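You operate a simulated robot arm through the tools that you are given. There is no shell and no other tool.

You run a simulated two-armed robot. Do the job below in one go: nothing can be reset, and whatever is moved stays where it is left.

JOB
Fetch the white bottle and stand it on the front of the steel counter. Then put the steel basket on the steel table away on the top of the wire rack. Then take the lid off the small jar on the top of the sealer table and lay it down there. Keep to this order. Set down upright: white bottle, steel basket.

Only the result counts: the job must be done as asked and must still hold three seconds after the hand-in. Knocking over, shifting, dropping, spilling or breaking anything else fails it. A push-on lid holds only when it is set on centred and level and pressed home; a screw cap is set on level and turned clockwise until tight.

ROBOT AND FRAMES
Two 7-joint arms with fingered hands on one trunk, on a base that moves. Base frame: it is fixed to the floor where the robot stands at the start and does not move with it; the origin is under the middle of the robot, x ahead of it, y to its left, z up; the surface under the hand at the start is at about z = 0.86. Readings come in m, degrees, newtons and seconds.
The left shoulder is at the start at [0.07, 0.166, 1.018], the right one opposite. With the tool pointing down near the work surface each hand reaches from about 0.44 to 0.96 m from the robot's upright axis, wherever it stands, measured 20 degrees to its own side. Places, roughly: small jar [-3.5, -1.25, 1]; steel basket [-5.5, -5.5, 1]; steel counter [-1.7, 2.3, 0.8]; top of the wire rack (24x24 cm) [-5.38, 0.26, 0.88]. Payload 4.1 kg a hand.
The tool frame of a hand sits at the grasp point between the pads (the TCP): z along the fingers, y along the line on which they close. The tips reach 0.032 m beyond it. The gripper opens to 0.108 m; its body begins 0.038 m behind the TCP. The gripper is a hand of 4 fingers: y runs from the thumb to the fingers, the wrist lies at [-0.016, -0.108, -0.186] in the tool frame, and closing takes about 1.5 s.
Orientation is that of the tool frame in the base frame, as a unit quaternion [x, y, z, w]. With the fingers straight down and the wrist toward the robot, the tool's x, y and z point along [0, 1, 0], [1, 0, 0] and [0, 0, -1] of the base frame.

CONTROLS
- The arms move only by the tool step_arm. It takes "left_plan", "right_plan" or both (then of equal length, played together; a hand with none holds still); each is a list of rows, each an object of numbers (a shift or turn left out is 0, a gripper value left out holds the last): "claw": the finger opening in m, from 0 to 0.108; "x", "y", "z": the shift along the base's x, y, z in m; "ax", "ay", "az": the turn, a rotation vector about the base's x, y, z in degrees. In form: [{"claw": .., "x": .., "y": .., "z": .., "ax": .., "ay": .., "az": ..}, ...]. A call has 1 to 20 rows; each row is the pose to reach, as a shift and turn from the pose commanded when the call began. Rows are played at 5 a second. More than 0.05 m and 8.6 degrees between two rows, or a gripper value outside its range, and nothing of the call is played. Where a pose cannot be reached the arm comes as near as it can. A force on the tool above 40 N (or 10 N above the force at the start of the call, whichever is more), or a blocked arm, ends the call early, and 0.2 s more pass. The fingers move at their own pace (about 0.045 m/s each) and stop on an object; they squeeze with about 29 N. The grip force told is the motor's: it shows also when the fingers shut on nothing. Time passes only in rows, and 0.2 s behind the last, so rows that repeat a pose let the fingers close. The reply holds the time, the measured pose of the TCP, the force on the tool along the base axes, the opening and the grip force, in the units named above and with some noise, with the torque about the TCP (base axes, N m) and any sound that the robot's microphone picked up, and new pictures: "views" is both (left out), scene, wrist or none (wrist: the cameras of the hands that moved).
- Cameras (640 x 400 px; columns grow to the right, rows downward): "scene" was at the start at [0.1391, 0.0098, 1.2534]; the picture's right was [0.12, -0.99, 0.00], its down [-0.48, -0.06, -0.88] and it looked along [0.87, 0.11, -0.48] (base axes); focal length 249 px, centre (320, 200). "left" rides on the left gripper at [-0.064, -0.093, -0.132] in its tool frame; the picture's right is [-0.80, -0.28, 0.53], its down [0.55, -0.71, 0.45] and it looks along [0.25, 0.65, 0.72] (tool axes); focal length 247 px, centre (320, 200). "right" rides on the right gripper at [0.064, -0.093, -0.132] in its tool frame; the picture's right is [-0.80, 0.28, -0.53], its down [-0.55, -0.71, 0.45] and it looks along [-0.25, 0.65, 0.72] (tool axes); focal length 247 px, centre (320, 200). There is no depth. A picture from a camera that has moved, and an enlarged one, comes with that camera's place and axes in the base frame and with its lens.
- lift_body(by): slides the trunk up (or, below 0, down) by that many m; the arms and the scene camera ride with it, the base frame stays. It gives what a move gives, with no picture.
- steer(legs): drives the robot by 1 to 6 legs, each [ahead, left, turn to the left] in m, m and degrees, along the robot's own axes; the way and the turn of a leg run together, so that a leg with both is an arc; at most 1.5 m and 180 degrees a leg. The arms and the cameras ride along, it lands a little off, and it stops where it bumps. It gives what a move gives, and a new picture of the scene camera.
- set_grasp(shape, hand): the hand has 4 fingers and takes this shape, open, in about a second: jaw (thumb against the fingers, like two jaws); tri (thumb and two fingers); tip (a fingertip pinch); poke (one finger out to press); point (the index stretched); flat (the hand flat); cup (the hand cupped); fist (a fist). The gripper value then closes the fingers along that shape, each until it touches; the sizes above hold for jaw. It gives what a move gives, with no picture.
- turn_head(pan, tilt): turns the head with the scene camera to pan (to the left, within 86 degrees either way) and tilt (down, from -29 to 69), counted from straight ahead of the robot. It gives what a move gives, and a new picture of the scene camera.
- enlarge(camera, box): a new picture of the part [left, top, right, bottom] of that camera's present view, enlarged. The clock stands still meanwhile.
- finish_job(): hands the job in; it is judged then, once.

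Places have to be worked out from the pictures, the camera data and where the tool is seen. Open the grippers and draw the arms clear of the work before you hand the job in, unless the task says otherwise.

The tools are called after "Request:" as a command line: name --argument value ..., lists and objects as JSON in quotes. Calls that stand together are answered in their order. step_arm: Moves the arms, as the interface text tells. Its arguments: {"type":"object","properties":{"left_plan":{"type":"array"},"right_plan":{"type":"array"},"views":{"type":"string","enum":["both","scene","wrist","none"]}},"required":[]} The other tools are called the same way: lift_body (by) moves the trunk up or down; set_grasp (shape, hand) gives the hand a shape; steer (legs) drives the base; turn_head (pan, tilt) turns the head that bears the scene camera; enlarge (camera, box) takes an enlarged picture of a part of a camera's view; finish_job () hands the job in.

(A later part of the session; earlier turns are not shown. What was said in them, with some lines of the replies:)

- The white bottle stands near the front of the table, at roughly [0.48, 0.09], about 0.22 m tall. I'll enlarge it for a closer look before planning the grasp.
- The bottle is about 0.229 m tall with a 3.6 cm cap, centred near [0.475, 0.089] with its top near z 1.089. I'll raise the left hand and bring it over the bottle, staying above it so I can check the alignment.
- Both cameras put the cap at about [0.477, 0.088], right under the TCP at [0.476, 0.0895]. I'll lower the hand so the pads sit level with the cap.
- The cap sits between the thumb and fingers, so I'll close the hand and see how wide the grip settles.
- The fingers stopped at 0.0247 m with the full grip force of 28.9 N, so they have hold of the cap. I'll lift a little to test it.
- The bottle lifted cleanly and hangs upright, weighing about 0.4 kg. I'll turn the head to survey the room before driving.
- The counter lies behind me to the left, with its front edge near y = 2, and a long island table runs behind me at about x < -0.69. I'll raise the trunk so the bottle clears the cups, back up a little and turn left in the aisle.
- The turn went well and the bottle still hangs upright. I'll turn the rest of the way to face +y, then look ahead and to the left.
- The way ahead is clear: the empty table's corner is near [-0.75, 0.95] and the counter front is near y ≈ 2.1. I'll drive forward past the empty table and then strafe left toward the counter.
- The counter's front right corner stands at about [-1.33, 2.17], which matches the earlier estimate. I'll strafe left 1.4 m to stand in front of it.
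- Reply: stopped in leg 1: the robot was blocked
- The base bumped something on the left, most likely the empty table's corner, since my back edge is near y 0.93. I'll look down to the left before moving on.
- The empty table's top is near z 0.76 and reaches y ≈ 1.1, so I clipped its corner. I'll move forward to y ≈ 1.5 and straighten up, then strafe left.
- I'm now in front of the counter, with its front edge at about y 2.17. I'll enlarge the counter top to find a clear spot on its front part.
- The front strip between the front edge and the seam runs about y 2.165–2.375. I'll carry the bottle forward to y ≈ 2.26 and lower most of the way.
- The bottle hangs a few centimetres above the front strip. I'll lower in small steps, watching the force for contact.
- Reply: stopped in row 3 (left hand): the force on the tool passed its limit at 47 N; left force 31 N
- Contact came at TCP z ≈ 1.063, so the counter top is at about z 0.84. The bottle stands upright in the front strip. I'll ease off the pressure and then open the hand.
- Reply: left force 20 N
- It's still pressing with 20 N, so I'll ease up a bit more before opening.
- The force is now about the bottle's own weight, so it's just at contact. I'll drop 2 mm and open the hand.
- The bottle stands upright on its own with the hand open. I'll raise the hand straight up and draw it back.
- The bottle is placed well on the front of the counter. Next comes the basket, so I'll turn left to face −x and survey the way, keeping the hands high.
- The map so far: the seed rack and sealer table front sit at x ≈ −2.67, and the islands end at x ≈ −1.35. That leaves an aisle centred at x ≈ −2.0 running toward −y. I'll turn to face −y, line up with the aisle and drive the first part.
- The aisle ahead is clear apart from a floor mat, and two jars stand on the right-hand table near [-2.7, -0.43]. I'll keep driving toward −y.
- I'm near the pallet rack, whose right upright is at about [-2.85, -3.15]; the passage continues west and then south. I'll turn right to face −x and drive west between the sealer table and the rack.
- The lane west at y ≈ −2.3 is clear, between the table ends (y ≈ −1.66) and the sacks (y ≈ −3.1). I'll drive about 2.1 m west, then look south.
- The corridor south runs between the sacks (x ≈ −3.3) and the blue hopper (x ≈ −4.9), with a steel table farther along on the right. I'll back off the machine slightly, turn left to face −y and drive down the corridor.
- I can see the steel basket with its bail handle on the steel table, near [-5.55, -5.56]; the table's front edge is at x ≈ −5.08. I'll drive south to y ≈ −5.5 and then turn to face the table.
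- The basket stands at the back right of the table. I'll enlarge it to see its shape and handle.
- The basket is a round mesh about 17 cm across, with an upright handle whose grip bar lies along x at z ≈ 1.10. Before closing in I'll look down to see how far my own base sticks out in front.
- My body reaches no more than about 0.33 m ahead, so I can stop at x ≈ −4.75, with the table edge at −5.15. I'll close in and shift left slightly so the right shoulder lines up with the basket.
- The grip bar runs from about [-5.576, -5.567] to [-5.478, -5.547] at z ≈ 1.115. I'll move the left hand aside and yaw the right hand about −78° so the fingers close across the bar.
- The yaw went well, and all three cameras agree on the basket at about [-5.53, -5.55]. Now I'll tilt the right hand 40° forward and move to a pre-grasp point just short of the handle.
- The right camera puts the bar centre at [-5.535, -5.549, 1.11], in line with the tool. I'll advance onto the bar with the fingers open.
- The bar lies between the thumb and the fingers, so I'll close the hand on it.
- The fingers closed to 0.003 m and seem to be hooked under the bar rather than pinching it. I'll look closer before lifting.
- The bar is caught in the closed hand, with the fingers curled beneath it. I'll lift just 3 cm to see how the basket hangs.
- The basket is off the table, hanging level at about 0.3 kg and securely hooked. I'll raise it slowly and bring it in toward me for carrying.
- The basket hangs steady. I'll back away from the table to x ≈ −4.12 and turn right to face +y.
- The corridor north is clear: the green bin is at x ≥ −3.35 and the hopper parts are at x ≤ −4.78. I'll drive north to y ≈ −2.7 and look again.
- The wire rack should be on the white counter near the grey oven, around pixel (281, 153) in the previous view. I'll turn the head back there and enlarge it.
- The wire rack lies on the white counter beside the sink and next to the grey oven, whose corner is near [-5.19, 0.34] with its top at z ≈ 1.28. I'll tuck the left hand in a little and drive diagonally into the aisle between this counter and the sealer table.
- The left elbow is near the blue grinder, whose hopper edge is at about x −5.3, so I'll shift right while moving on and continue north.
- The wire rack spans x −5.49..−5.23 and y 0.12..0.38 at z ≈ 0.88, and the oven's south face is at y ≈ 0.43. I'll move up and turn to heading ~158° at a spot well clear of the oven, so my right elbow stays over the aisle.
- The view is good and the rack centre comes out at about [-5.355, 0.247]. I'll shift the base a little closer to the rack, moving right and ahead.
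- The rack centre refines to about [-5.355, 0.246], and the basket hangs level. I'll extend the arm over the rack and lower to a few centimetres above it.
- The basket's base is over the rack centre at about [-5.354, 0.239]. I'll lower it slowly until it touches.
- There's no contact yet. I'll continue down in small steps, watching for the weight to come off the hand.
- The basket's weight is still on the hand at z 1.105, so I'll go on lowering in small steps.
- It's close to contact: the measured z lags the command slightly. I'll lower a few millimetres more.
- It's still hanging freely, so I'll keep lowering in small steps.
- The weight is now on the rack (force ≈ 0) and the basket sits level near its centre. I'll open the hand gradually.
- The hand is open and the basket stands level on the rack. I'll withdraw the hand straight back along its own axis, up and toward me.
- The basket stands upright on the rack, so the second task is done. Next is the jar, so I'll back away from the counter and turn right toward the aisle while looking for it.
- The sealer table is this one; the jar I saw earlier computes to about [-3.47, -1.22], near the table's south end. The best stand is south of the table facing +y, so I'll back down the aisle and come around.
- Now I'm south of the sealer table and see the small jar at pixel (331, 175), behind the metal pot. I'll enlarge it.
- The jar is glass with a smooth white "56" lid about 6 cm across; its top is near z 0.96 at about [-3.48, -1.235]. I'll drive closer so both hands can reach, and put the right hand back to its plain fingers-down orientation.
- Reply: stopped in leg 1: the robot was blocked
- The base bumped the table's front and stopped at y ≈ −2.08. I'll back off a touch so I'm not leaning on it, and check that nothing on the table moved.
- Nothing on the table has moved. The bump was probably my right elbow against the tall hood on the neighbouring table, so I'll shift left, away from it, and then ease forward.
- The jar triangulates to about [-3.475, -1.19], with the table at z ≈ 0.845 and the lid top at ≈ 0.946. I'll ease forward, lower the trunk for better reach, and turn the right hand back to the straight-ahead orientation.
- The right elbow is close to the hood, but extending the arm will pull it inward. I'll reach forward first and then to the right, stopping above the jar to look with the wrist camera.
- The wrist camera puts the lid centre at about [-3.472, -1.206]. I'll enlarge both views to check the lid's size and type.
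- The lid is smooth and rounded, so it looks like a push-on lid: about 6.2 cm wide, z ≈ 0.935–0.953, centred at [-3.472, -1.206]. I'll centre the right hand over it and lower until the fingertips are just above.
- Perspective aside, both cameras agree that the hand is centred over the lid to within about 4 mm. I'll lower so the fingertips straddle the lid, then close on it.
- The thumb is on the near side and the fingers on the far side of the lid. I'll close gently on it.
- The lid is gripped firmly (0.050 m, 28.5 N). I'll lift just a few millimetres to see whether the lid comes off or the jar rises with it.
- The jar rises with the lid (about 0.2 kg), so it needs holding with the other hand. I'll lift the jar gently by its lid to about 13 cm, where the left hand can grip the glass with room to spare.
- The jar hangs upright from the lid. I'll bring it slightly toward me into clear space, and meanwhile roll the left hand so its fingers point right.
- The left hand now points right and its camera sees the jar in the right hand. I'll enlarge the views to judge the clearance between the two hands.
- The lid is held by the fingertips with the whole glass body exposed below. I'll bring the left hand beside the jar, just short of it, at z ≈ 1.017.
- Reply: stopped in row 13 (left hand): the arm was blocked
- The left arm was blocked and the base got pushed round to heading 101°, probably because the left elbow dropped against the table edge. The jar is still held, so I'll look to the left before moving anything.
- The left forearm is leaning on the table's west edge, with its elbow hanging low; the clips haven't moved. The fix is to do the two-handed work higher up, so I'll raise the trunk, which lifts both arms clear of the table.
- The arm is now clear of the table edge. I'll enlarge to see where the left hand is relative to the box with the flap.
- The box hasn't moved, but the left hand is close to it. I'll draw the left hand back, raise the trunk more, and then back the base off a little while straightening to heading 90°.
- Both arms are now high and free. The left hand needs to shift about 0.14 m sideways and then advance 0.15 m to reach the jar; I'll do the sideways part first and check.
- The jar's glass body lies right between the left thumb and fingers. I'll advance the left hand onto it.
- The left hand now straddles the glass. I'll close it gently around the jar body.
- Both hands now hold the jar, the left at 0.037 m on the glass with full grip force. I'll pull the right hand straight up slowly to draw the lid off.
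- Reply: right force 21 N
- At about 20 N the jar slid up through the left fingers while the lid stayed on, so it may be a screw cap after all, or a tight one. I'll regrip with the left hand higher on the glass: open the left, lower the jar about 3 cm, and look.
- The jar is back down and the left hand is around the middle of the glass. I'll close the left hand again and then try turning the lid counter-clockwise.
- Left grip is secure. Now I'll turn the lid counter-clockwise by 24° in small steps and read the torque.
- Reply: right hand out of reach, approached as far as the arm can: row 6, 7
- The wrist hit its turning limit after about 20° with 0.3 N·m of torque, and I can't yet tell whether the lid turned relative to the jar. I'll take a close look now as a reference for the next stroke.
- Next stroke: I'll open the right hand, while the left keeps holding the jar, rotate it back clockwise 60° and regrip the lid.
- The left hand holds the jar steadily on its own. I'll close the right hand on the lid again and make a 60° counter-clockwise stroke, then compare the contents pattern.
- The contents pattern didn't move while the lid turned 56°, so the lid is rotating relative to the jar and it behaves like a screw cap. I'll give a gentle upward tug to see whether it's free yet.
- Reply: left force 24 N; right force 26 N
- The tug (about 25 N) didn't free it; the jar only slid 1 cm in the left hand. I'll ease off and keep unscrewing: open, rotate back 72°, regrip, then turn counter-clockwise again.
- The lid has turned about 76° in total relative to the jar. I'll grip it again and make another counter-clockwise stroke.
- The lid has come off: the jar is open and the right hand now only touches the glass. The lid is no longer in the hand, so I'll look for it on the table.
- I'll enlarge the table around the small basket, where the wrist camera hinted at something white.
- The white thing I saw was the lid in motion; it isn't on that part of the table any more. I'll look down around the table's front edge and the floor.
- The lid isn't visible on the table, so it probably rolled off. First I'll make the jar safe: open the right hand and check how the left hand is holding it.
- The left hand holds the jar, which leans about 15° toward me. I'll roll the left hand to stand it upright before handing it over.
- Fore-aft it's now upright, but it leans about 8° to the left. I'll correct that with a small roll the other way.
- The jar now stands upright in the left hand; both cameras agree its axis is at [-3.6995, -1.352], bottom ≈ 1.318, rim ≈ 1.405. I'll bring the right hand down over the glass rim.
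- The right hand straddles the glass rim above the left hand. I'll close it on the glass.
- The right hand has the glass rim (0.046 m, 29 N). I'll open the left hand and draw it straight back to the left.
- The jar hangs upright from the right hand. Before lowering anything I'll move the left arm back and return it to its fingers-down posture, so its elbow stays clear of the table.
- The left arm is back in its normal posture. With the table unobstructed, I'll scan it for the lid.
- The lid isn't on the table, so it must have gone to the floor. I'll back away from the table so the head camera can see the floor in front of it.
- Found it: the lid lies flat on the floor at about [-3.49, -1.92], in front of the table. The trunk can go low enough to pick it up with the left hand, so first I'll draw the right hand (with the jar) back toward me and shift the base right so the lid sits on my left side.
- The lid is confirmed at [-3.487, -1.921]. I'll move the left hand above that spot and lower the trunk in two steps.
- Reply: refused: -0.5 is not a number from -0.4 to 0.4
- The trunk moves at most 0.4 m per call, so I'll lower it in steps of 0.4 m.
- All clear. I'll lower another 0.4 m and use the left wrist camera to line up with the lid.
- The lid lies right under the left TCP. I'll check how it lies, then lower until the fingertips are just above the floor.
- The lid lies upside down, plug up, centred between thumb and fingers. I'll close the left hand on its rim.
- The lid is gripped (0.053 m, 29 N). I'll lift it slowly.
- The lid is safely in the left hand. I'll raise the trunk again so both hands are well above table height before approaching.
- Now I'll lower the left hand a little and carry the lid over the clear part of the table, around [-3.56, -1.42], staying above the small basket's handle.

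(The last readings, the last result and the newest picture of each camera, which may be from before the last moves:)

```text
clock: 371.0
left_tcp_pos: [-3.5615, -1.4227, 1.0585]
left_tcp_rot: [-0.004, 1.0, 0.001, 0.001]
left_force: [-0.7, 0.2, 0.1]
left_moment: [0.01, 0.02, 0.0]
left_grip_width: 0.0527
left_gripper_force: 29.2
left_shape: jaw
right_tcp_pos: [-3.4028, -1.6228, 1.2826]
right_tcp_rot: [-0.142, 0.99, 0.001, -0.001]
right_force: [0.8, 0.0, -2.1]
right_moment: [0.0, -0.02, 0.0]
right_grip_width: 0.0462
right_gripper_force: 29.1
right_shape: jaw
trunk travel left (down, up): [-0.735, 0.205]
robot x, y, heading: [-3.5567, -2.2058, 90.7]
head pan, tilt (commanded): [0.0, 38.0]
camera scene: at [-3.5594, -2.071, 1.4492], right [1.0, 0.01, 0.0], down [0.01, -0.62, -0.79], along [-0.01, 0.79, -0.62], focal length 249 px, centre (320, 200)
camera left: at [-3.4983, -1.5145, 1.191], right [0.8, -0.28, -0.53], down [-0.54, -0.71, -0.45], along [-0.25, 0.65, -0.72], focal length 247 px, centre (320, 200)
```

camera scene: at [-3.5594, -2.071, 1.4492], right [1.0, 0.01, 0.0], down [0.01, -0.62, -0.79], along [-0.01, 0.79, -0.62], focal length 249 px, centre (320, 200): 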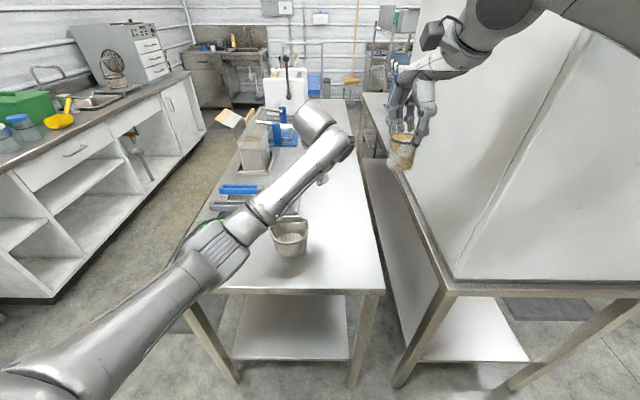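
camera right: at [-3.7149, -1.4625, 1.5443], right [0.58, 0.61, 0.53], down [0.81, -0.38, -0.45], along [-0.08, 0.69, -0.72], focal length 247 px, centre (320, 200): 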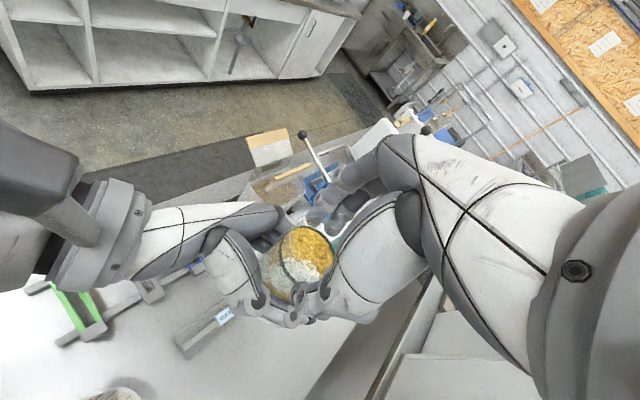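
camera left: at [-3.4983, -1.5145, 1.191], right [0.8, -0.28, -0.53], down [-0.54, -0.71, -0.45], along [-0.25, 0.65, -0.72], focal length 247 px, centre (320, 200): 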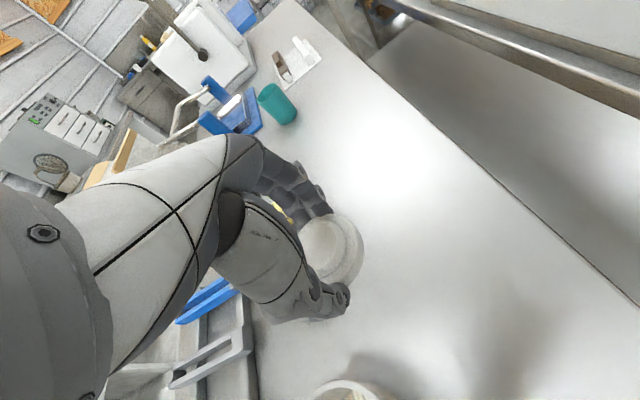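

The lid is over clear table. I'll lower it toward the surface, with the final centimetres in small steps.

Request:
step_arm --left_plan '[{"z": -0.03}, {"z": -0.06}, {"z": -0.09}, {"z": -0.12}, {"z": -0.14}, {"z": -0.152}, {"z": -0.157}, {"z": -0.157}]' --views "both"

Request:
enlarge --camera "scene" --box '[240, 110, 400, 280]'

```text
clock: 372.8
left_tcp_pos: [-3.5626, -1.422, 0.9003]
left_tcp_rot: [-0.003, 1.0, 0.0, 0.0]
left_force: [0.1, -1.2, 0.1]
left_moment: [0.0, 0.0, 0.02]
left_grip_width: 0.0525
left_gripper_force: 29.2
left_shape: jaw
right_tcp_pos: [-3.4007, -1.6222, 1.2818]
right_tcp_rot: [-0.143, 0.99, 0.002, -0.002]
right_force: [0.1, -0.7, -2.2]
right_moment: [0.01, 0.02, 0.02]
right_grip_width: 0.0463
right_gripper_force: 28.9
right_shape: jaw
trunk travel left (down, up): [-0.735, 0.205]
robot x, y, heading: [-3.559, -2.2049, 90.6]
head pan, tilt (commanded): [0.0, 38.0]
camera scene: at [-3.558, -2.0707, 1.4491], right [1.0, 0.01, 0.0], down [0.01, -0.62, -0.79], along [-0.01, 0.79, -0.62], focal length 249 px, centre (320, 200)
camera left: at [-3.4967, -1.5143, 1.0323], right [0.8, -0.28, -0.53], down [-0.54, -0.71, -0.45], along [-0.25, 0.65, -0.72], focal length 247 px, centre (320, 200)
```

scene: 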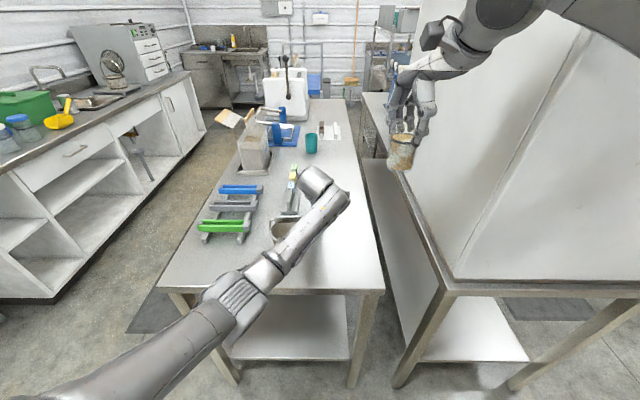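
left: 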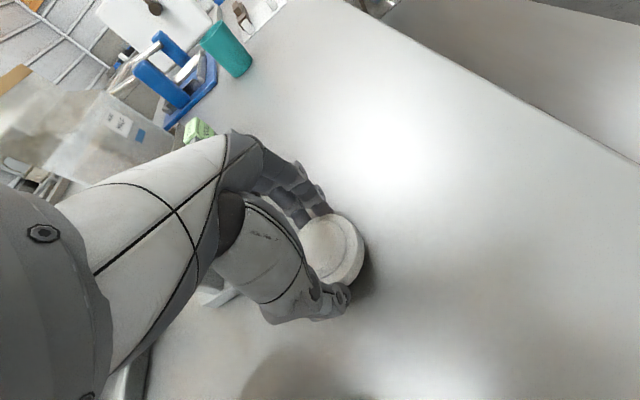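

```text
2.35 times, centred on (320, 195) of scene
camera zoom: at [-3.558, -2.0707, 1.4491], right [1.0, 0.01, 0.0], down [0.01, -0.62, -0.79], along [-0.01, 0.79, -0.62], focal length 585 px, centre (320, 212)
```

zoom: 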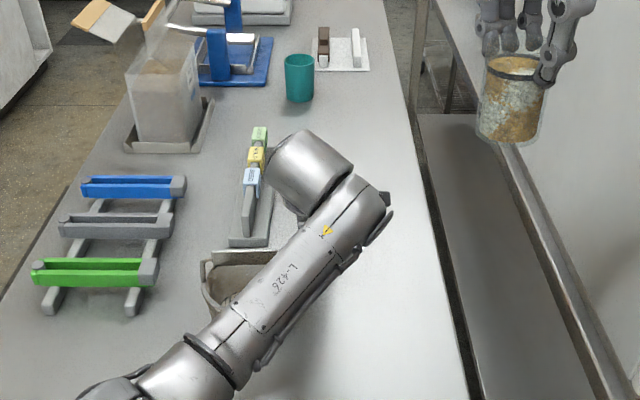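

All clear; the forearm passes above the small basket. I'll lower the last bit until the lid touches the table.

Request:
step_arm --left_plan '[{"z": -0.004}, {"z": -0.008}, {"z": -0.011}, {"z": -0.013}, {"z": -0.013}]' --views "none"

```text
clock: 374.0
left_tcp_pos: [-3.5605, -1.4226, 0.8934]
left_tcp_rot: [-0.003, 1.0, 0.004, 0.001]
left_force: [-0.7, 3.8, 28.1]
left_moment: [0.25, 0.07, -0.03]
left_grip_width: 0.0535
left_gripper_force: 29.2
left_shape: jaw
right_tcp_pos: [-3.402, -1.6264, 1.2852]
right_tcp_rot: [-0.143, 0.99, 0.003, -0.001]
right_force: [-0.1, 0.1, -2.9]
right_moment: [0.06, 0.04, -0.03]
right_grip_width: 0.0465
right_gripper_force: 29.4
right_shape: jaw
trunk travel left (down, up): [-0.735, 0.205]
robot x, y, heading: [-3.5572, -2.2079, 90.3]
head pan, tilt (commanded): [0.0, 38.0]
```

It's touching (28 N up) with the lid flat on the table. I'll ease off the pressure and open the hand.

Request:
step_arm --left_plan '[{"z": 0.003}, {"z": 0.005}, {"z": 0.006}, {"z": 0.006}]' --views "none"

```text
clock: 375.0
left_tcp_pos: [-3.5602, -1.4231, 0.8937]
left_tcp_rot: [-0.004, 1.0, 0.0, 0.0]
left_force: [-0.6, 4.6, 12.8]
left_moment: [0.33, -0.05, 0.0]
left_grip_width: 0.0535
left_gripper_force: 29.2
left_shape: jaw
right_tcp_pos: [-3.4008, -1.6239, 1.2836]
right_tcp_rot: [-0.144, 0.99, 0.003, -0.001]
right_force: [0.7, 0.2, -1.3]
right_moment: [0.0, -0.02, 0.02]
right_grip_width: 0.0461
right_gripper_force: 29.0
right_shape: jaw
trunk travel left (down, up): [-0.735, 0.205]
robot x, y, heading: [-3.5523, -2.2052, 90.6]
head pan, tilt (commanded): [0.0, 38.0]
```

The pressure is down to 13 N. I'll ease up 3 mm more, then open and lift clear.

Request:
step_arm --left_plan '[{"z": 0.002}, {"z": 0.003}, {"z": 0.003, "claw": 0.06}, {"z": 0.003, "claw": 0.07}, {"z": 0.003, "claw": 0.085}, {"z": 0.003, "claw": 0.1}, {"z": 0.003, "claw": 0.108}, {"z": 0.003, "claw": 0.108}, {"z": 0.003, "claw": 0.108}]' --views "wrist"

Request:
enlarge --camera "left" --box '[240, 170, 420, 380]'

```text
clock: 377.0
left_tcp_pos: [-3.5611, -1.4205, 0.8964]
left_tcp_rot: [-0.004, 1.0, 0.0, 0.0]
left_force: [-0.7, -0.5, 0.3]
left_moment: [0.04, -0.01, 0.0]
left_grip_width: 0.1076
left_gripper_force: 0.0
left_shape: jaw
right_tcp_pos: [-3.4016, -1.622, 1.2815]
right_tcp_rot: [-0.143, 0.99, 0.001, -0.002]
right_force: [0.3, 0.8, -2.5]
right_moment: [-0.03, 0.03, 0.03]
right_grip_width: 0.0459
right_gripper_force: 29.3
right_shape: jaw
trunk travel left (down, up): [-0.735, 0.205]
robot x, y, heading: [-3.5522, -2.206, 90.4]
head pan, tilt (commanded): [0.0, 38.0]
camera left: at [-3.4971, -1.5137, 1.0285], right [0.8, -0.28, -0.53], down [-0.54, -0.71, -0.45], along [-0.25, 0.65, -0.72], focal length 247 px, centre (320, 200)
```

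left: 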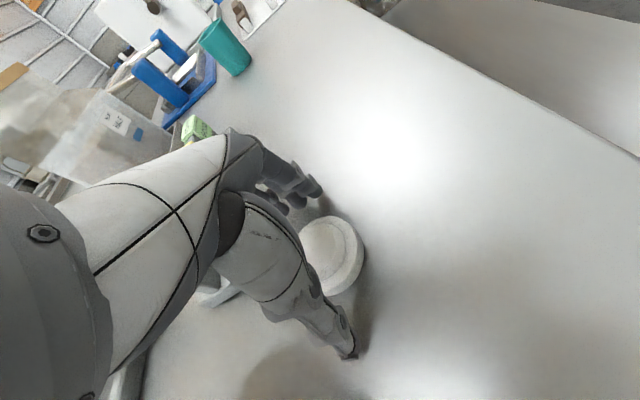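

```text
1.90 times, centred on (330, 275) of left
camera zoom: at [-3.4971, -1.5137, 1.0285], right [0.8, -0.28, -0.53], down [-0.54, -0.71, -0.45], along [-0.25, 0.65, -0.72], focal length 470 px, centre (301, 57)
```

zoom: 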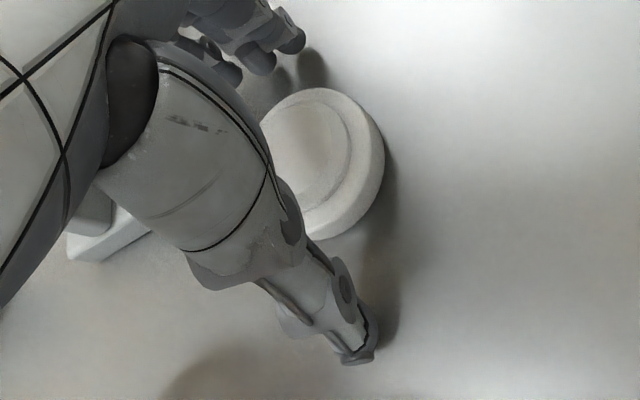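

The lid lies flat on the table, free of the fingers. I'll raise the left hand straight up and draw it back to the left.

Request:
step_arm --left_plan '[{"z": 0.02}, {"z": 0.05}, {"z": 0.09}, {"z": 0.13}, {"z": 0.17}, {"z": 0.21}, {"z": 0.25}, {"z": 0.29}, {"z": 0.31, "x": -0.03, "y": -0.02}, {"z": 0.32, "x": -0.065, "y": -0.045}, {"z": 0.32, "x": -0.1, "y": -0.07}, {"z": 0.32, "x": -0.135, "y": -0.095}, {"z": 0.32, "x": -0.17, "y": -0.12}, {"z": 0.32, "x": -0.205, "y": -0.145}, {"z": 0.32, "x": -0.24, "y": -0.165}, {"z": 0.32, "x": -0.24, "y": -0.165}]' --views "scene"

Request:
enlarge --camera "scene" --box '[220, 110, 420, 290]'

```text
clock: 380.4
left_tcp_pos: [-3.8002, -1.5865, 1.2171]
left_tcp_rot: [-0.002, 1.0, 0.0, 0.0]
left_force: [0.2, 0.4, 0.5]
left_moment: [-0.03, 0.01, -0.04]
left_grip_width: 0.1077
left_gripper_force: 0.1
left_shape: jaw
right_tcp_pos: [-3.4011, -1.6211, 1.282]
right_tcp_rot: [-0.143, 0.99, 0.002, -0.001]
right_force: [0.4, -1.1, -2.0]
right_moment: [-0.02, 0.0, -0.02]
right_grip_width: 0.0461
right_gripper_force: 29.3
right_shape: jaw
trunk travel left (down, up): [-0.735, 0.205]
robot x, y, heading: [-3.5578, -2.2051, 90.7]
head pan, tilt (commanded): [0.0, 38.0]
camera scene: at [-3.5576, -2.0703, 1.4491], right [1.0, 0.01, 0.0], down [0.01, -0.62, -0.79], along [-0.01, 0.79, -0.62], focal length 249 px, centre (320, 200)
```

scene: 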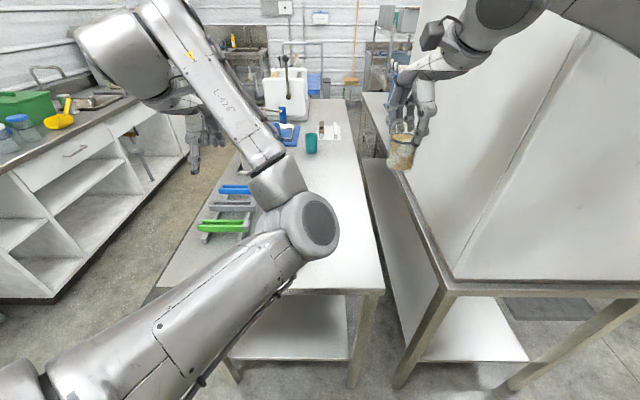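

```text
2.22 times, centred on (320, 200) of scene
camera zoom: at [-3.5576, -2.0703, 1.4491], right [1.0, 0.01, 0.0], down [0.01, -0.62, -0.79], along [-0.01, 0.79, -0.62], focal length 553 px, centre (320, 200)
```

zoom: 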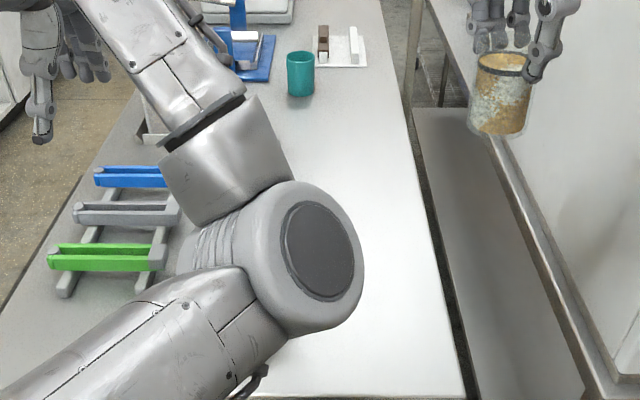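

The lid is placed, but the left elbow has swung inward and blocks my view. I'll move the left hand farther out and up so the elbow goes back to the outside.

Request:
step_arm --left_plan '[{"x": -0.03, "z": 0.02, "y": -0.01}, {"x": -0.06, "z": 0.04, "y": -0.02}, {"x": -0.09, "z": 0.06, "y": -0.03}, {"x": -0.12, "z": 0.08, "y": -0.04}, {"x": -0.15, "z": 0.1, "y": -0.05}, {"x": -0.18, "z": 0.12, "y": -0.06}, {"x": -0.18, "z": 0.12, "y": -0.06}]' --views "scene"

```text
clock: 382.0
left_tcp_pos: [-3.9812, -1.6452, 1.3378]
left_tcp_rot: [-0.003, 1.0, 0.0, 0.0]
left_force: [-0.2, 0.2, -0.3]
left_moment: [-0.01, 0.0, -0.01]
left_grip_width: 0.1079
left_gripper_force: 0.1
left_shape: jaw
right_tcp_pos: [-3.4008, -1.6227, 1.2828]
right_tcp_rot: [-0.143, 0.99, 0.002, -0.002]
right_force: [0.9, -0.2, -2.0]
right_moment: [-0.01, 0.0, 0.0]
right_grip_width: 0.0464
right_gripper_force: 29.6
right_shape: jaw
trunk travel left (down, up): [-0.735, 0.205]
robot x, y, heading: [-3.5546, -2.2051, 90.6]
head pan, tilt (commanded): [0.0, 38.0]
camera scene: at [-3.5573, -2.0702, 1.4491], right [1.0, 0.01, 0.0], down [0.01, -0.62, -0.79], along [-0.01, 0.79, -0.62], focal length 249 px, centre (320, 200)
```

scene: 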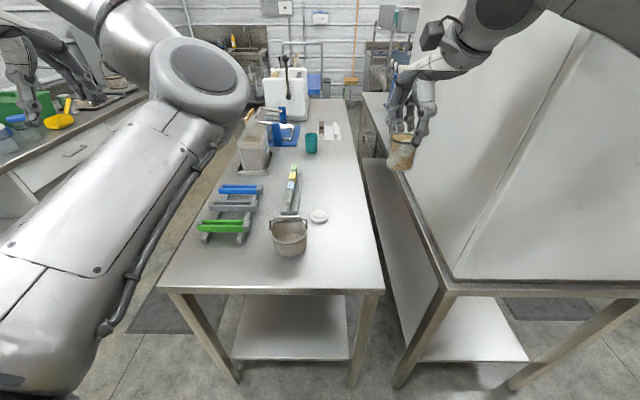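

Now the elbow is out of the way and I can see the lid lying on the table beside the small basket. Next I'll return the jar to its original spot: shift the base left and forward as before.

Request:
steer --legs '[[0, 0.2, -0.5], [0.14, 0, 0]]'

Request:
step_arm --right_plan '[{"az": -5}, {"az": -10}, {"az": -16}, {"az": -16, "y": 0.035}, {"az": -16, "y": 0.07}, {"az": -16, "y": 0.105}, {"az": -16, "y": 0.14}, {"az": -16, "y": 0.17, "x": 0.025}, {"az": -16, "y": 0.195, "x": 0.055}, {"az": -16, "y": 0.22, "x": 0.085}, {"az": -16, "y": 0.245, "x": 0.11}, {"az": -16, "y": 0.245, "x": 0.11}]' --views "both"

```text
clock: 384.5
left_tcp_pos: [-4.1773, -1.5062, 1.3376]
left_tcp_rot: [0.001, 1.0, 0.001, -0.001]
left_force: [0.8, 0.1, 0.4]
left_moment: [-0.02, -0.01, 0.0]
left_grip_width: 0.1078
left_gripper_force: 0.0
left_shape: jaw
right_tcp_pos: [-3.5963, -1.4852, 1.2835]
right_tcp_rot: [-0.139, 0.99, 0.002, 0.0]
right_force: [-0.1, -1.1, -2.2]
right_moment: [-0.03, 0.03, -0.01]
right_grip_width: 0.0461
right_gripper_force: 28.8
right_shape: jaw
trunk travel left (down, up): [-0.735, 0.205]
robot x, y, heading: [-3.7562, -2.0675, 90.1]
head pan, tilt (commanded): [0.0, 38.0]
camera scene: at [-3.7574, -1.933, 1.4494], right [1.0, 0.0, 0.0], down [0.0, -0.61, -0.79], along [0.0, 0.79, -0.61], focal length 249 px, centre (320, 200)
```

scene: 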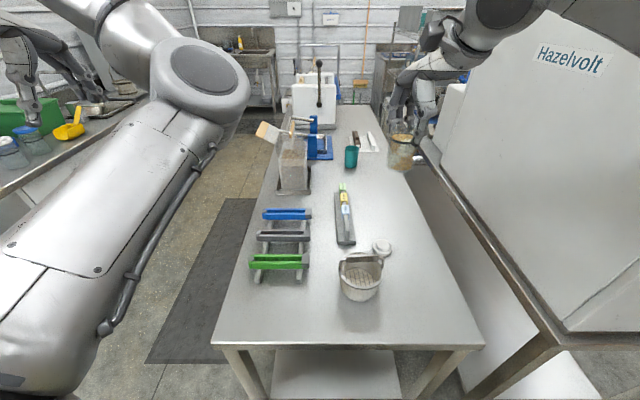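

```text
clock: 387.1
left_tcp_pos: [-4.1768, -1.5035, 1.3371]
left_tcp_rot: [0.001, 1.0, 0.001, 0.0]
left_force: [0.4, 0.0, 0.9]
left_moment: [0.03, -0.04, 0.01]
left_grip_width: 0.1077
left_gripper_force: 0.0
left_shape: jaw
right_tcp_pos: [-3.4867, -1.2403, 1.2826]
right_tcp_rot: [0.001, 1.0, 0.003, -0.001]
right_force: [0.0, -0.1, -2.1]
right_moment: [0.0, -0.01, -0.02]
right_grip_width: 0.0462
right_gripper_force: 29.1
right_shape: jaw
trunk travel left (down, up): [-0.735, 0.205]
robot x, y, heading: [-3.755, -2.0687, 89.8]
head pan, tilt (commanded): [0.0, 38.0]
camera scene: at [-3.7573, -1.9315, 1.4492], right [1.0, 0.0, 0.0], down [0.0, -0.62, -0.79], along [0.0, 0.79, -0.62], focal length 249 px, centre (320, 200)
camera right: at [-3.5502, -1.333, 1.4141], right [0.8, 0.28, 0.53], down [0.55, -0.7, -0.45], along [0.25, 0.65, -0.72], focal length 247 px, centre (320, 200)
```

scene: 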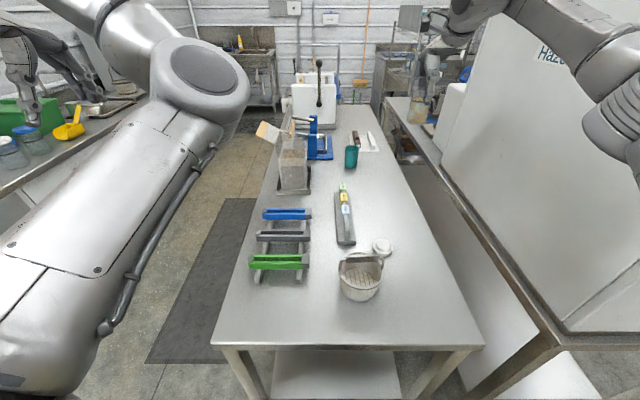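
right: 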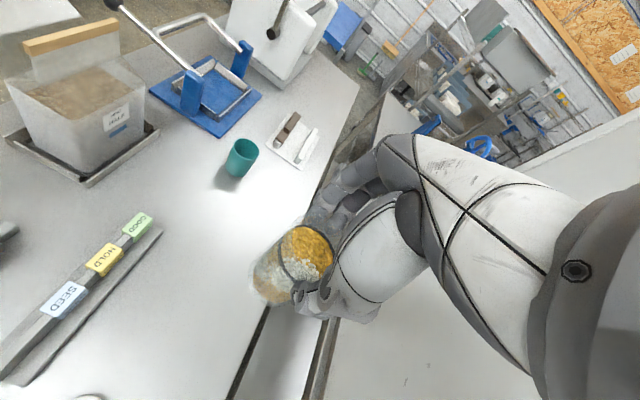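

The right arm has reached out cleanly. I'll lower the trunk a little, then bring the jar over its original spot and down to about 3 cm above the table.

Request:
lift_body --by -0.13

Request:
step_arm --right_plan '[{"x": 0.007, "y": 0.018}, {"x": 0.0137, "y": 0.037}, {"x": 0.0137, "y": 0.037, "z": -0.03}, {"x": 0.0137, "y": 0.037, "z": -0.06}, {"x": 0.0137, "y": 0.037, "z": -0.09}, {"x": 0.0137, "y": 0.037, "z": -0.12}, {"x": 0.0137, "y": 0.037, "z": -0.15}, {"x": 0.0137, "y": 0.037, "z": -0.165}, {"x": 0.0137, "y": 0.037, "z": -0.165}]' --views "both"

Request:
turn_head --pan -15 --tilt 25

Request:
enlarge --camera "scene" --box '[280, 140, 420, 260]'

```text
clock: 388.7
left_tcp_pos: [-4.1766, -1.5036, 1.2076]
left_tcp_rot: [0.001, 1.0, 0.0, 0.001]
left_force: [-0.2, -0.5, 0.3]
left_moment: [0.01, 0.03, 0.04]
left_grip_width: 0.1075
left_gripper_force: 0.0
left_shape: jaw
right_tcp_pos: [-3.487, -1.2405, 1.152]
right_tcp_rot: [0.0, 1.0, 0.002, 0.0]
right_force: [0.4, 0.1, -2.7]
right_moment: [0.01, 0.0, 0.0]
right_grip_width: 0.0461
right_gripper_force: 28.6
right_shape: jaw
trunk travel left (down, up): [-0.605, 0.335]
robot x, y, heading: [-3.7588, -2.0663, 89.8]
head pan, tilt (commanded): [0.0, 38.0]
```

```text
clock: 390.7
left_tcp_pos: [-4.176, -1.5033, 1.2071]
left_tcp_rot: [0.001, 1.0, 0.0, 0.001]
left_force: [-0.2, 0.4, 1.2]
left_moment: [-0.02, 0.02, 0.02]
left_grip_width: 0.1078
left_gripper_force: 0.0
left_shape: jaw
right_tcp_pos: [-3.4744, -1.2025, 0.9873]
right_tcp_rot: [0.0, 1.0, 0.002, -0.001]
right_force: [0.6, -0.2, -2.6]
right_moment: [-0.01, -0.02, -0.02]
right_grip_width: 0.0458
right_gripper_force: 29.3
right_shape: jaw
right hand out of reach, approached as far as the arm can: row 2, 3
trunk travel left (down, up): [-0.605, 0.335]
robot x, y, heading: [-3.7553, -2.0635, 89.9]
head pan, tilt (commanded): [0.0, 38.0]
camera scene: at [-3.7574, -1.9307, 1.3191], right [1.0, 0.0, 0.0], down [0.0, -0.62, -0.79], along [0.0, 0.79, -0.62], focal length 249 px, centre (320, 200)
camera right: at [-3.5376, -1.295, 1.119], right [0.8, 0.28, 0.53], down [0.55, -0.7, -0.45], along [0.25, 0.65, -0.72], focal length 247 px, centre (320, 200)
```

scene: 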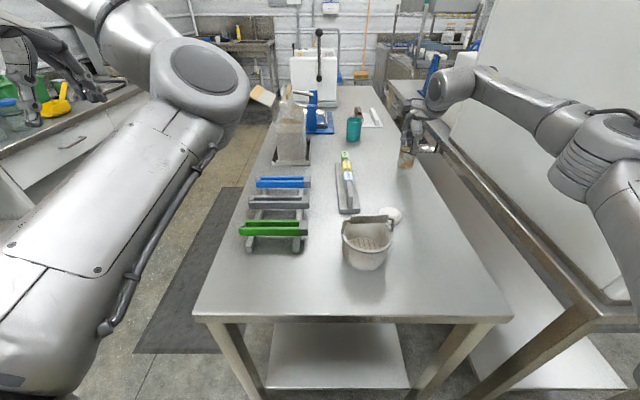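
right: 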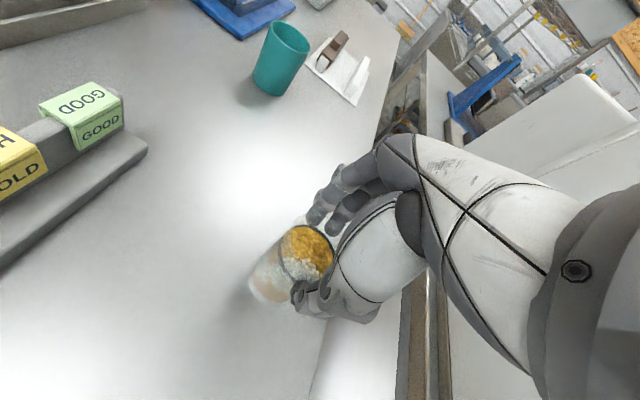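

```text
clock: 391.5
left_tcp_pos: [-4.1764, -1.503, 1.2076]
left_tcp_rot: [0.001, 1.0, 0.0, 0.0]
left_force: [0.0, 0.0, -0.1]
left_moment: [0.01, -0.03, -0.02]
left_grip_width: 0.1078
left_gripper_force: 0.1
left_shape: jaw
right_tcp_pos: [-3.4732, -1.2032, 0.9867]
right_tcp_rot: [0.0, 1.0, 0.002, -0.001]
right_force: [0.6, -0.2, -1.4]
right_moment: [0.0, -0.02, 0.01]
right_grip_width: 0.0462
right_gripper_force: 29.6
right_shape: jaw
trunk travel left (down, up): [-0.605, 0.335]
robot x, y, heading: [-3.7525, -2.0657, 89.9]
head pan, tilt (commanded): [-15.0, 25.0]
camera scene: at [-3.7336, -1.9282, 1.3394], right [0.97, -0.26, 0.0], down [-0.11, -0.41, -0.91], along [0.23, 0.88, -0.42], focal length 249 px, centre (320, 200)
```

scene: 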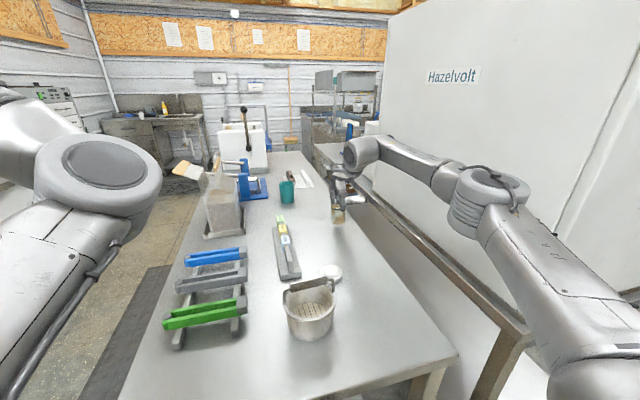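

```text
3.33 times, centred on (350, 200) of scene
camera zoom: at [-3.7336, -1.9282, 1.3394], right [0.97, -0.26, 0.0], down [-0.11, -0.41, -0.91], along [0.23, 0.88, -0.42], focal length 829 px, centre (220, 200)
```

zoom: 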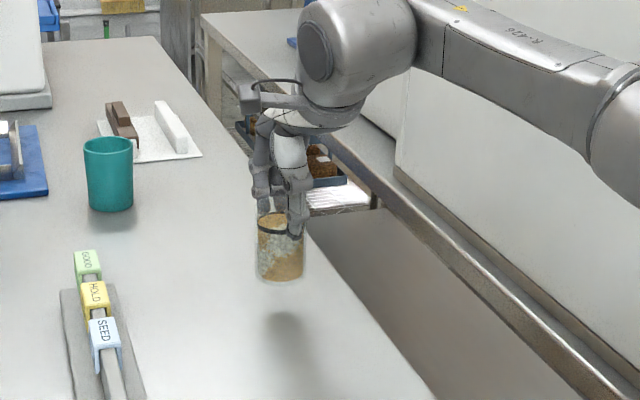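

The jar hangs upright about 3 cm above its original spot. I'll lower it in small steps until it touches.

Request:
step_arm --right_plan '[{"z": -0.008}, {"z": -0.016}, {"z": -0.022}, {"z": -0.026}, {"z": -0.03}, {"z": -0.033}, {"z": -0.033}]' --views "none"

Request:
enlarge --camera "scene" --box '[300, 160, 400, 250]'

```text
clock: 393.1
left_tcp_pos: [-4.1765, -1.5027, 1.2073]
left_tcp_rot: [0.001, 1.0, -0.001, 0.001]
left_force: [-0.2, -0.8, 0.0]
left_moment: [-0.04, -0.03, -0.01]
left_grip_width: 0.1078
left_gripper_force: 0.0
left_shape: jaw
right_tcp_pos: [-3.4737, -1.2027, 0.9546]
right_tcp_rot: [0.0, 1.0, 0.002, 0.0]
right_force: [-0.5, 0.4, -1.8]
right_moment: [0.02, 0.02, -0.03]
right_grip_width: 0.0455
right_gripper_force: 29.2
right_shape: jaw
trunk travel left (down, up): [-0.605, 0.335]
robot x, y, heading: [-3.756, -2.0684, 90.0]
head pan, tilt (commanded): [-15.0, 25.0]
```

```text
4.44 times, centred on (350, 205) of scene
camera zoom: at [-3.7335, -1.9282, 1.3394], right [0.97, -0.26, 0.0], down [-0.11, -0.41, -0.91], along [0.23, 0.88, -0.42], focal length 1106 px, centre (187, 178)
```

zoom: 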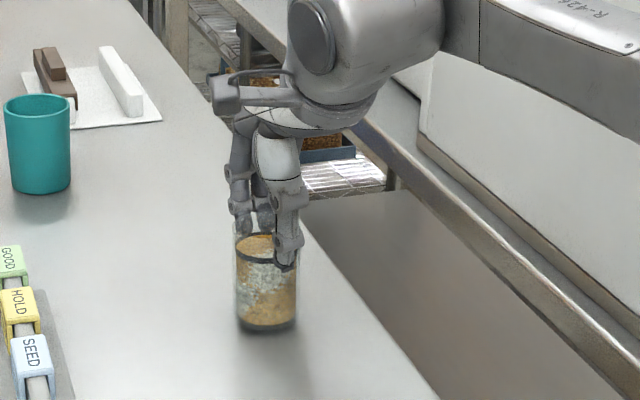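

The jar is nearly on the table. I'll continue with 2 mm steps until the weight comes off.

Request:
step_arm --right_plan '[{"z": -0.002}, {"z": -0.004}, {"z": -0.006}, {"z": -0.006}]' --views "none"

```text
clock: 394.1
left_tcp_pos: [-4.1769, -1.505, 1.208]
left_tcp_rot: [0.001, 1.0, 0.0, 0.002]
left_force: [0.1, 0.2, -0.1]
left_moment: [-0.02, -0.01, 0.0]
left_grip_width: 0.1078
left_gripper_force: 0.1
left_shape: jaw
right_tcp_pos: [-3.4739, -1.204, 0.9497]
right_tcp_rot: [0.0, 1.0, 0.004, -0.002]
right_force: [0.6, 0.0, 8.9]
right_moment: [0.27, 0.01, 0.01]
right_grip_width: 0.0461
right_gripper_force: 29.4
right_shape: jaw
trunk travel left (down, up): [-0.605, 0.335]
robot x, y, heading: [-3.7589, -2.0692, 90.1]
head pan, tilt (commanded): [-15.0, 25.0]
```

It's in contact (9 N). I'll press 2 mm more to seat the base flat, ease off, and then open the fingers slowly.

Request:
step_arm --right_plan '[{"z": -0.002}, {"z": -0.002}, {"z": 0.001}, {"z": 0.003}, {"z": 0.003}]' --views "none"

Request:
enlarge --camera "scene" --box '[310, 180, 370, 240]'

```text
clock: 395.3
left_tcp_pos: [-4.1757, -1.5036, 1.2066]
left_tcp_rot: [0.001, 1.0, 0.0, 0.001]
left_force: [0.4, 0.1, -0.2]
left_moment: [-0.03, -0.03, -0.01]
left_grip_width: 0.1078
left_gripper_force: 0.0
left_shape: jaw
right_tcp_pos: [-3.4728, -1.2037, 0.9504]
right_tcp_rot: [0.0, 1.0, 0.002, -0.001]
right_force: [-0.6, 1.2, 1.5]
right_moment: [0.19, 0.09, -0.01]
right_grip_width: 0.0463
right_gripper_force: 28.4
right_shape: jaw
trunk travel left (down, up): [-0.605, 0.335]
robot x, y, heading: [-3.7553, -2.0648, 89.9]
head pan, tilt (commanded): [-15.0, 25.0]
```

```text
6.67 times, centred on (340, 210) of scene
camera zoom: at [-3.7338, -1.9286, 1.3394], right [0.97, -0.26, 0.0], down [-0.11, -0.41, -0.91], along [0.23, 0.88, -0.42], focal length 1659 px, centre (187, 133)
```

zoom: 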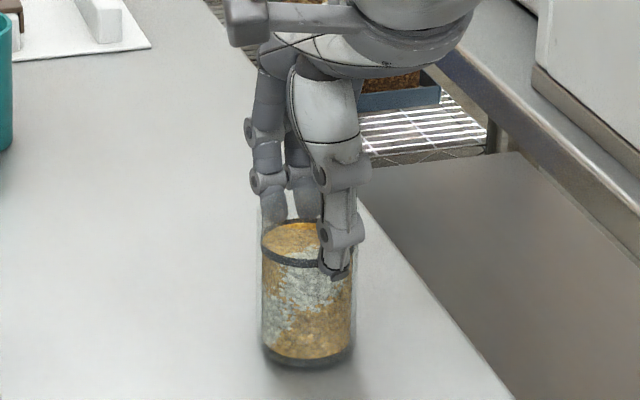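

The jar stands on the table with almost no force on the hand. I'll open the right hand step by step and then lift straight up.

Request:
step_arm --right_plan '[{"claw": 0.052}, {"claw": 0.06}, {"claw": 0.07}, {"claw": 0.08}, {"claw": 0.09}, {"claw": 0.1}, {"claw": 0.108}, {"claw": 0.108}, {"claw": 0.108}]' --views "wrist"

Request:
enlarge --camera "scene" --box '[310, 180, 370, 240]'

```text
clock: 397.3
left_tcp_pos: [-4.1755, -1.5026, 1.2076]
left_tcp_rot: [0.001, 1.0, -0.001, 0.001]
left_force: [-0.4, 1.5, -0.4]
left_moment: [0.01, 0.02, -0.02]
left_grip_width: 0.1077
left_gripper_force: 0.0
left_shape: jaw
right_tcp_pos: [-3.474, -1.2045, 0.9509]
right_tcp_rot: [0.0, 1.0, 0.002, -0.001]
right_force: [-0.7, -0.1, -0.5]
right_moment: [-0.03, -0.03, 0.02]
right_grip_width: 0.1078
right_gripper_force: 0.1
right_shape: jaw
trunk travel left (down, up): [-0.605, 0.335]
robot x, y, heading: [-3.7538, -2.0683, 90.2]
head pan, tilt (commanded): [-15.0, 25.0]
camera right: at [-3.5365, -1.2963, 1.0838], right [0.8, 0.28, 0.53], down [0.55, -0.7, -0.45], along [0.25, 0.65, -0.72], focal length 247 px, centre (320, 200)
```

right: 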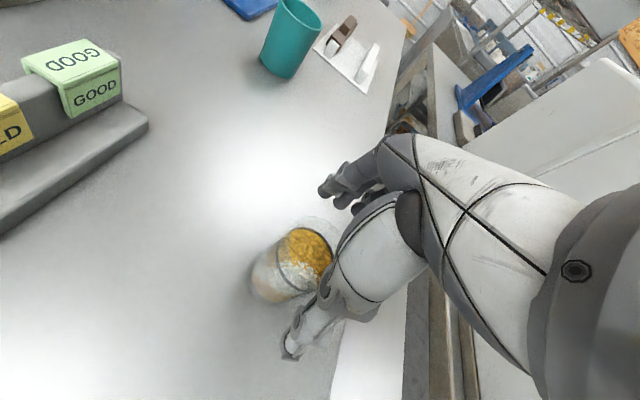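

```text
6.67 times, centred on (340, 210) of scene
camera zoom: at [-3.7336, -1.9285, 1.3395], right [0.97, -0.26, 0.0], down [-0.11, -0.41, -0.91], along [0.23, 0.88, -0.42], focal length 1659 px, centre (187, 133)
```

zoom: 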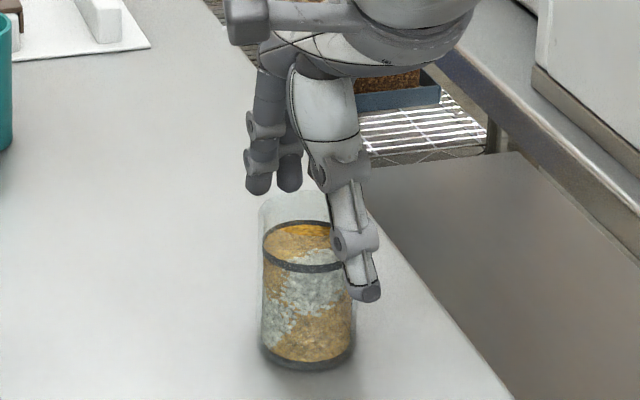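

The jar stands upright and free at its original spot. I'll lift the right hand straight up and then draw it back.

Request:
step_arm --right_plan '[{"z": 0.02}, {"z": 0.05}, {"z": 0.09}, {"z": 0.13}, {"z": 0.17}, {"z": 0.21}, {"z": 0.25}, {"z": 0.27, "y": -0.03, "x": -0.02}, {"z": 0.28, "y": -0.07, "x": -0.04}, {"z": 0.28, "y": -0.11, "x": -0.06}, {"z": 0.28, "y": -0.15, "x": -0.08}, {"z": 0.28, "y": -0.19, "x": -0.1}, {"z": 0.28, "y": -0.19, "x": -0.1}]' --views "scene"

Request:
enlarge --camera "scene" --box '[160, 150, 400, 350]'

```text
clock: 400.1
left_tcp_pos: [-4.1773, -1.5028, 1.2075]
left_tcp_rot: [0.001, 1.0, -0.001, 0.0]
left_force: [0.1, -1.0, -1.2]
left_moment: [0.01, 0.02, 0.0]
left_grip_width: 0.1079
left_gripper_force: 0.1
left_shape: jaw
right_tcp_pos: [-3.5735, -1.3928, 1.2311]
right_tcp_rot: [0.001, 1.0, 0.002, -0.001]
right_force: [-0.5, -0.3, 0.3]
right_moment: [0.0, 0.0, 0.01]
right_grip_width: 0.108
right_gripper_force: 0.1
right_shape: jaw
right hand out of reach, approached as far as the arm can: row 5, 6, 7
trunk travel left (down, up): [-0.605, 0.335]
robot x, y, heading: [-3.7572, -2.0674, 90.2]
head pan, tilt (commanded): [-15.0, 25.0]
camera scene: at [-3.7336, -1.9277, 1.3394], right [0.97, -0.26, 0.0], down [-0.11, -0.41, -0.91], along [0.23, 0.88, -0.42], focal length 249 px, centre (320, 200)
```

scene: 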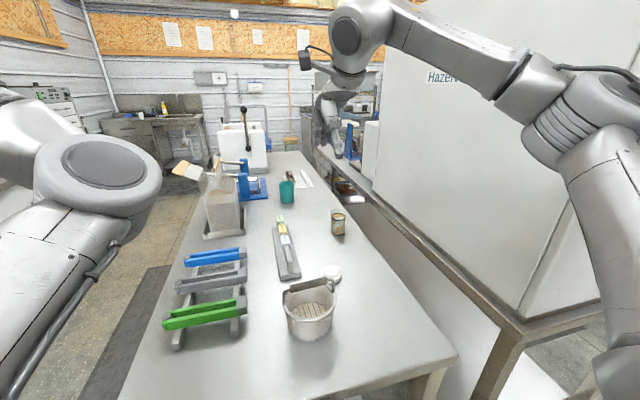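

```text
2.00 times, centred on (280, 250) of scene
camera zoom: at [-3.7336, -1.9277, 1.3394], right [0.97, -0.26, 0.0], down [-0.11, -0.41, -0.91], along [0.23, 0.88, -0.42], focal length 498 px, centre (400, 100)
```

zoom: 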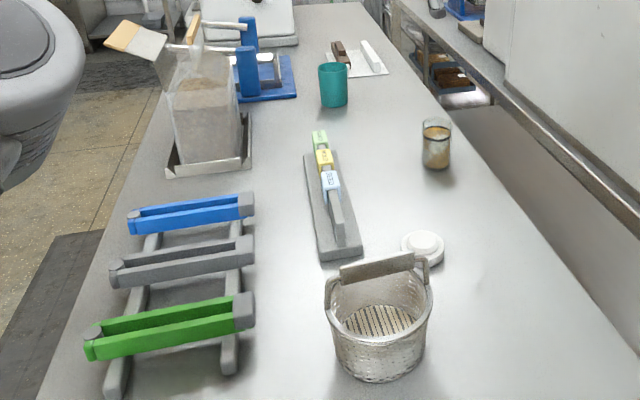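

The jar stands open at its original spot and the lid lies on the table beside it. I'll back away so both arms are clear, and take a last look.

Request:
steer --legs '[[-0.45, 0, 0]]'

Request:
turn_head --pan 5 --tilt 22

Request:
enlarge --camera "scene" --box '[220, 120, 420, 300]'

Request:
enlarge --camera "scene" --box '[0, 60, 240, 240]'

```text
clock: 402.8
left_tcp_pos: [-4.1744, -1.9565, 1.207]
left_tcp_rot: [0.002, 1.0, 0.0, 0.0]
left_force: [0.2, 0.6, 1.1]
left_moment: [-0.01, -0.05, 0.01]
left_grip_width: 0.1076
left_gripper_force: 0.0
left_shape: jaw
right_tcp_pos: [-3.5715, -1.846, 1.2324]
right_tcp_rot: [0.001, 1.0, 0.002, -0.001]
right_force: [-0.3, -1.3, -1.6]
right_moment: [-0.01, -0.05, -0.01]
right_grip_width: 0.1077
right_gripper_force: 0.1
right_shape: jaw
trunk travel left (down, up): [-0.605, 0.335]
robot x, y, heading: [-3.7541, -2.5206, 89.9]
head pan, tilt (commanded): [-15.0, 25.0]
camera scene: at [-3.7334, -2.3817, 1.3395], right [0.97, -0.26, 0.0], down [-0.11, -0.41, -0.91], along [0.24, 0.88, -0.42], focal length 249 px, centre (320, 200)
```

scene: 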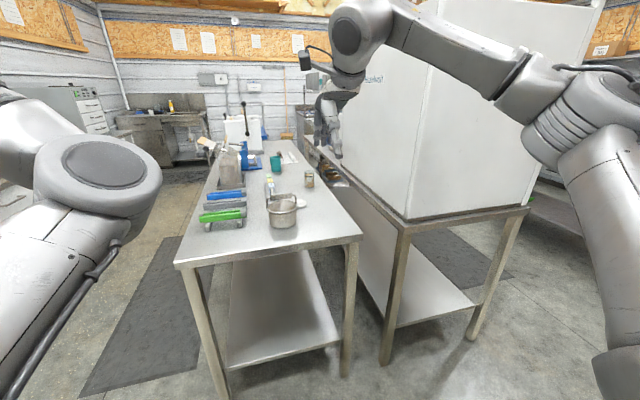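

```text
clock: 403.6
left_tcp_pos: [-4.1759, -1.9554, 1.2076]
left_tcp_rot: [0.002, 1.0, 0.0, 0.0]
left_force: [-0.1, -0.3, -0.2]
left_moment: [0.04, -0.01, -0.01]
left_grip_width: 0.1077
left_gripper_force: 0.1
left_shape: jaw
right_tcp_pos: [-3.573, -1.8462, 1.2329]
right_tcp_rot: [0.001, 1.0, 0.002, 0.0]
right_force: [-0.7, 0.5, 0.4]
right_moment: [0.02, 0.0, -0.01]
right_grip_width: 0.1078
right_gripper_force: 0.1
right_shape: jaw
trunk travel left (down, up): [-0.605, 0.335]
robot x, y, heading: [-3.7568, -2.5216, 89.9]
head pan, tilt (commanded): [5.0, 22.0]
camera scene: at [-3.7652, -2.3781, 1.3443], right [1.0, 0.09, 0.0], down [0.03, -0.37, -0.93], along [-0.08, 0.92, -0.38], focal length 249 px, centre (320, 200)
```

scene: 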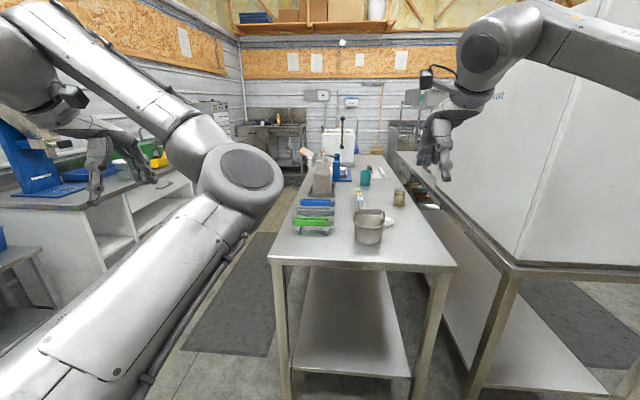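

```text
2.22 times, centred on (320, 210) of scene
camera zoom: at [-3.7652, -2.3781, 1.3443], right [1.0, 0.09, 0.0], down [0.03, -0.37, -0.93], along [-0.08, 0.92, -0.38], focal length 553 px, centre (320, 178)
```

zoom: 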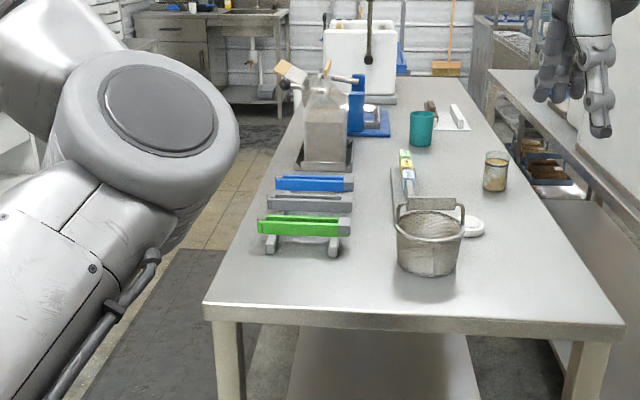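

```text
2.22 times, centred on (120, 150) of scene
camera zoom: at [-3.7652, -2.3781, 1.3443], right [1.0, 0.09, 0.0], down [0.03, -0.37, -0.93], along [-0.08, 0.92, -0.38], focal length 553 px, centre (764, 311)
```

zoom: 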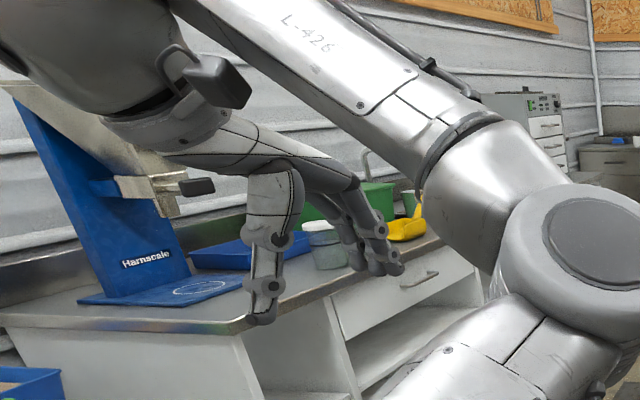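

Both hands are empty and clear of the work. The jar stands open on the sealer table with its lid beside it; the basket and bottle were upright when I last saw them. I'm handing the job in.

Request:
finish_job

```text
The job is handed in.
```

I've handed the job in: all three tasks are done, in order, but the jar's lid fell on the floor along the way. I don't have the verdict.

- **White bottle:** it stands upright on the front strip of the steel counter. I checked it right after letting go but not again before the hand-in.
- **Steel basket:** it is upright near the centre of the wire rack's top. I last saw it standing while I was working on the jar.
- **Jar lid:** the lid is off and lies upside down on the sealer table, next to the small basket there. The open jar is back upright at its original spot.

These could count against the result:

- **Lid dropped:** while I was twisting it loose, it came off, fell and rolled onto the floor in front of the table. I picked it up and laid it on the table.
- **Jar lifted:** I had to pick the jar up to hold it in one hand while turning the lid with the other. I saw nothing spill and set it back within about a centimetre.
- **Bumps:** the base bumped the empty table, and probably my right elbow bumped the hood beside the sealer table. Later my left arm pressed against the sealer table's edge and pushed the base round about 11°. I saw nothing moved at the hood or on the sealer table; I didn't check the empty table.
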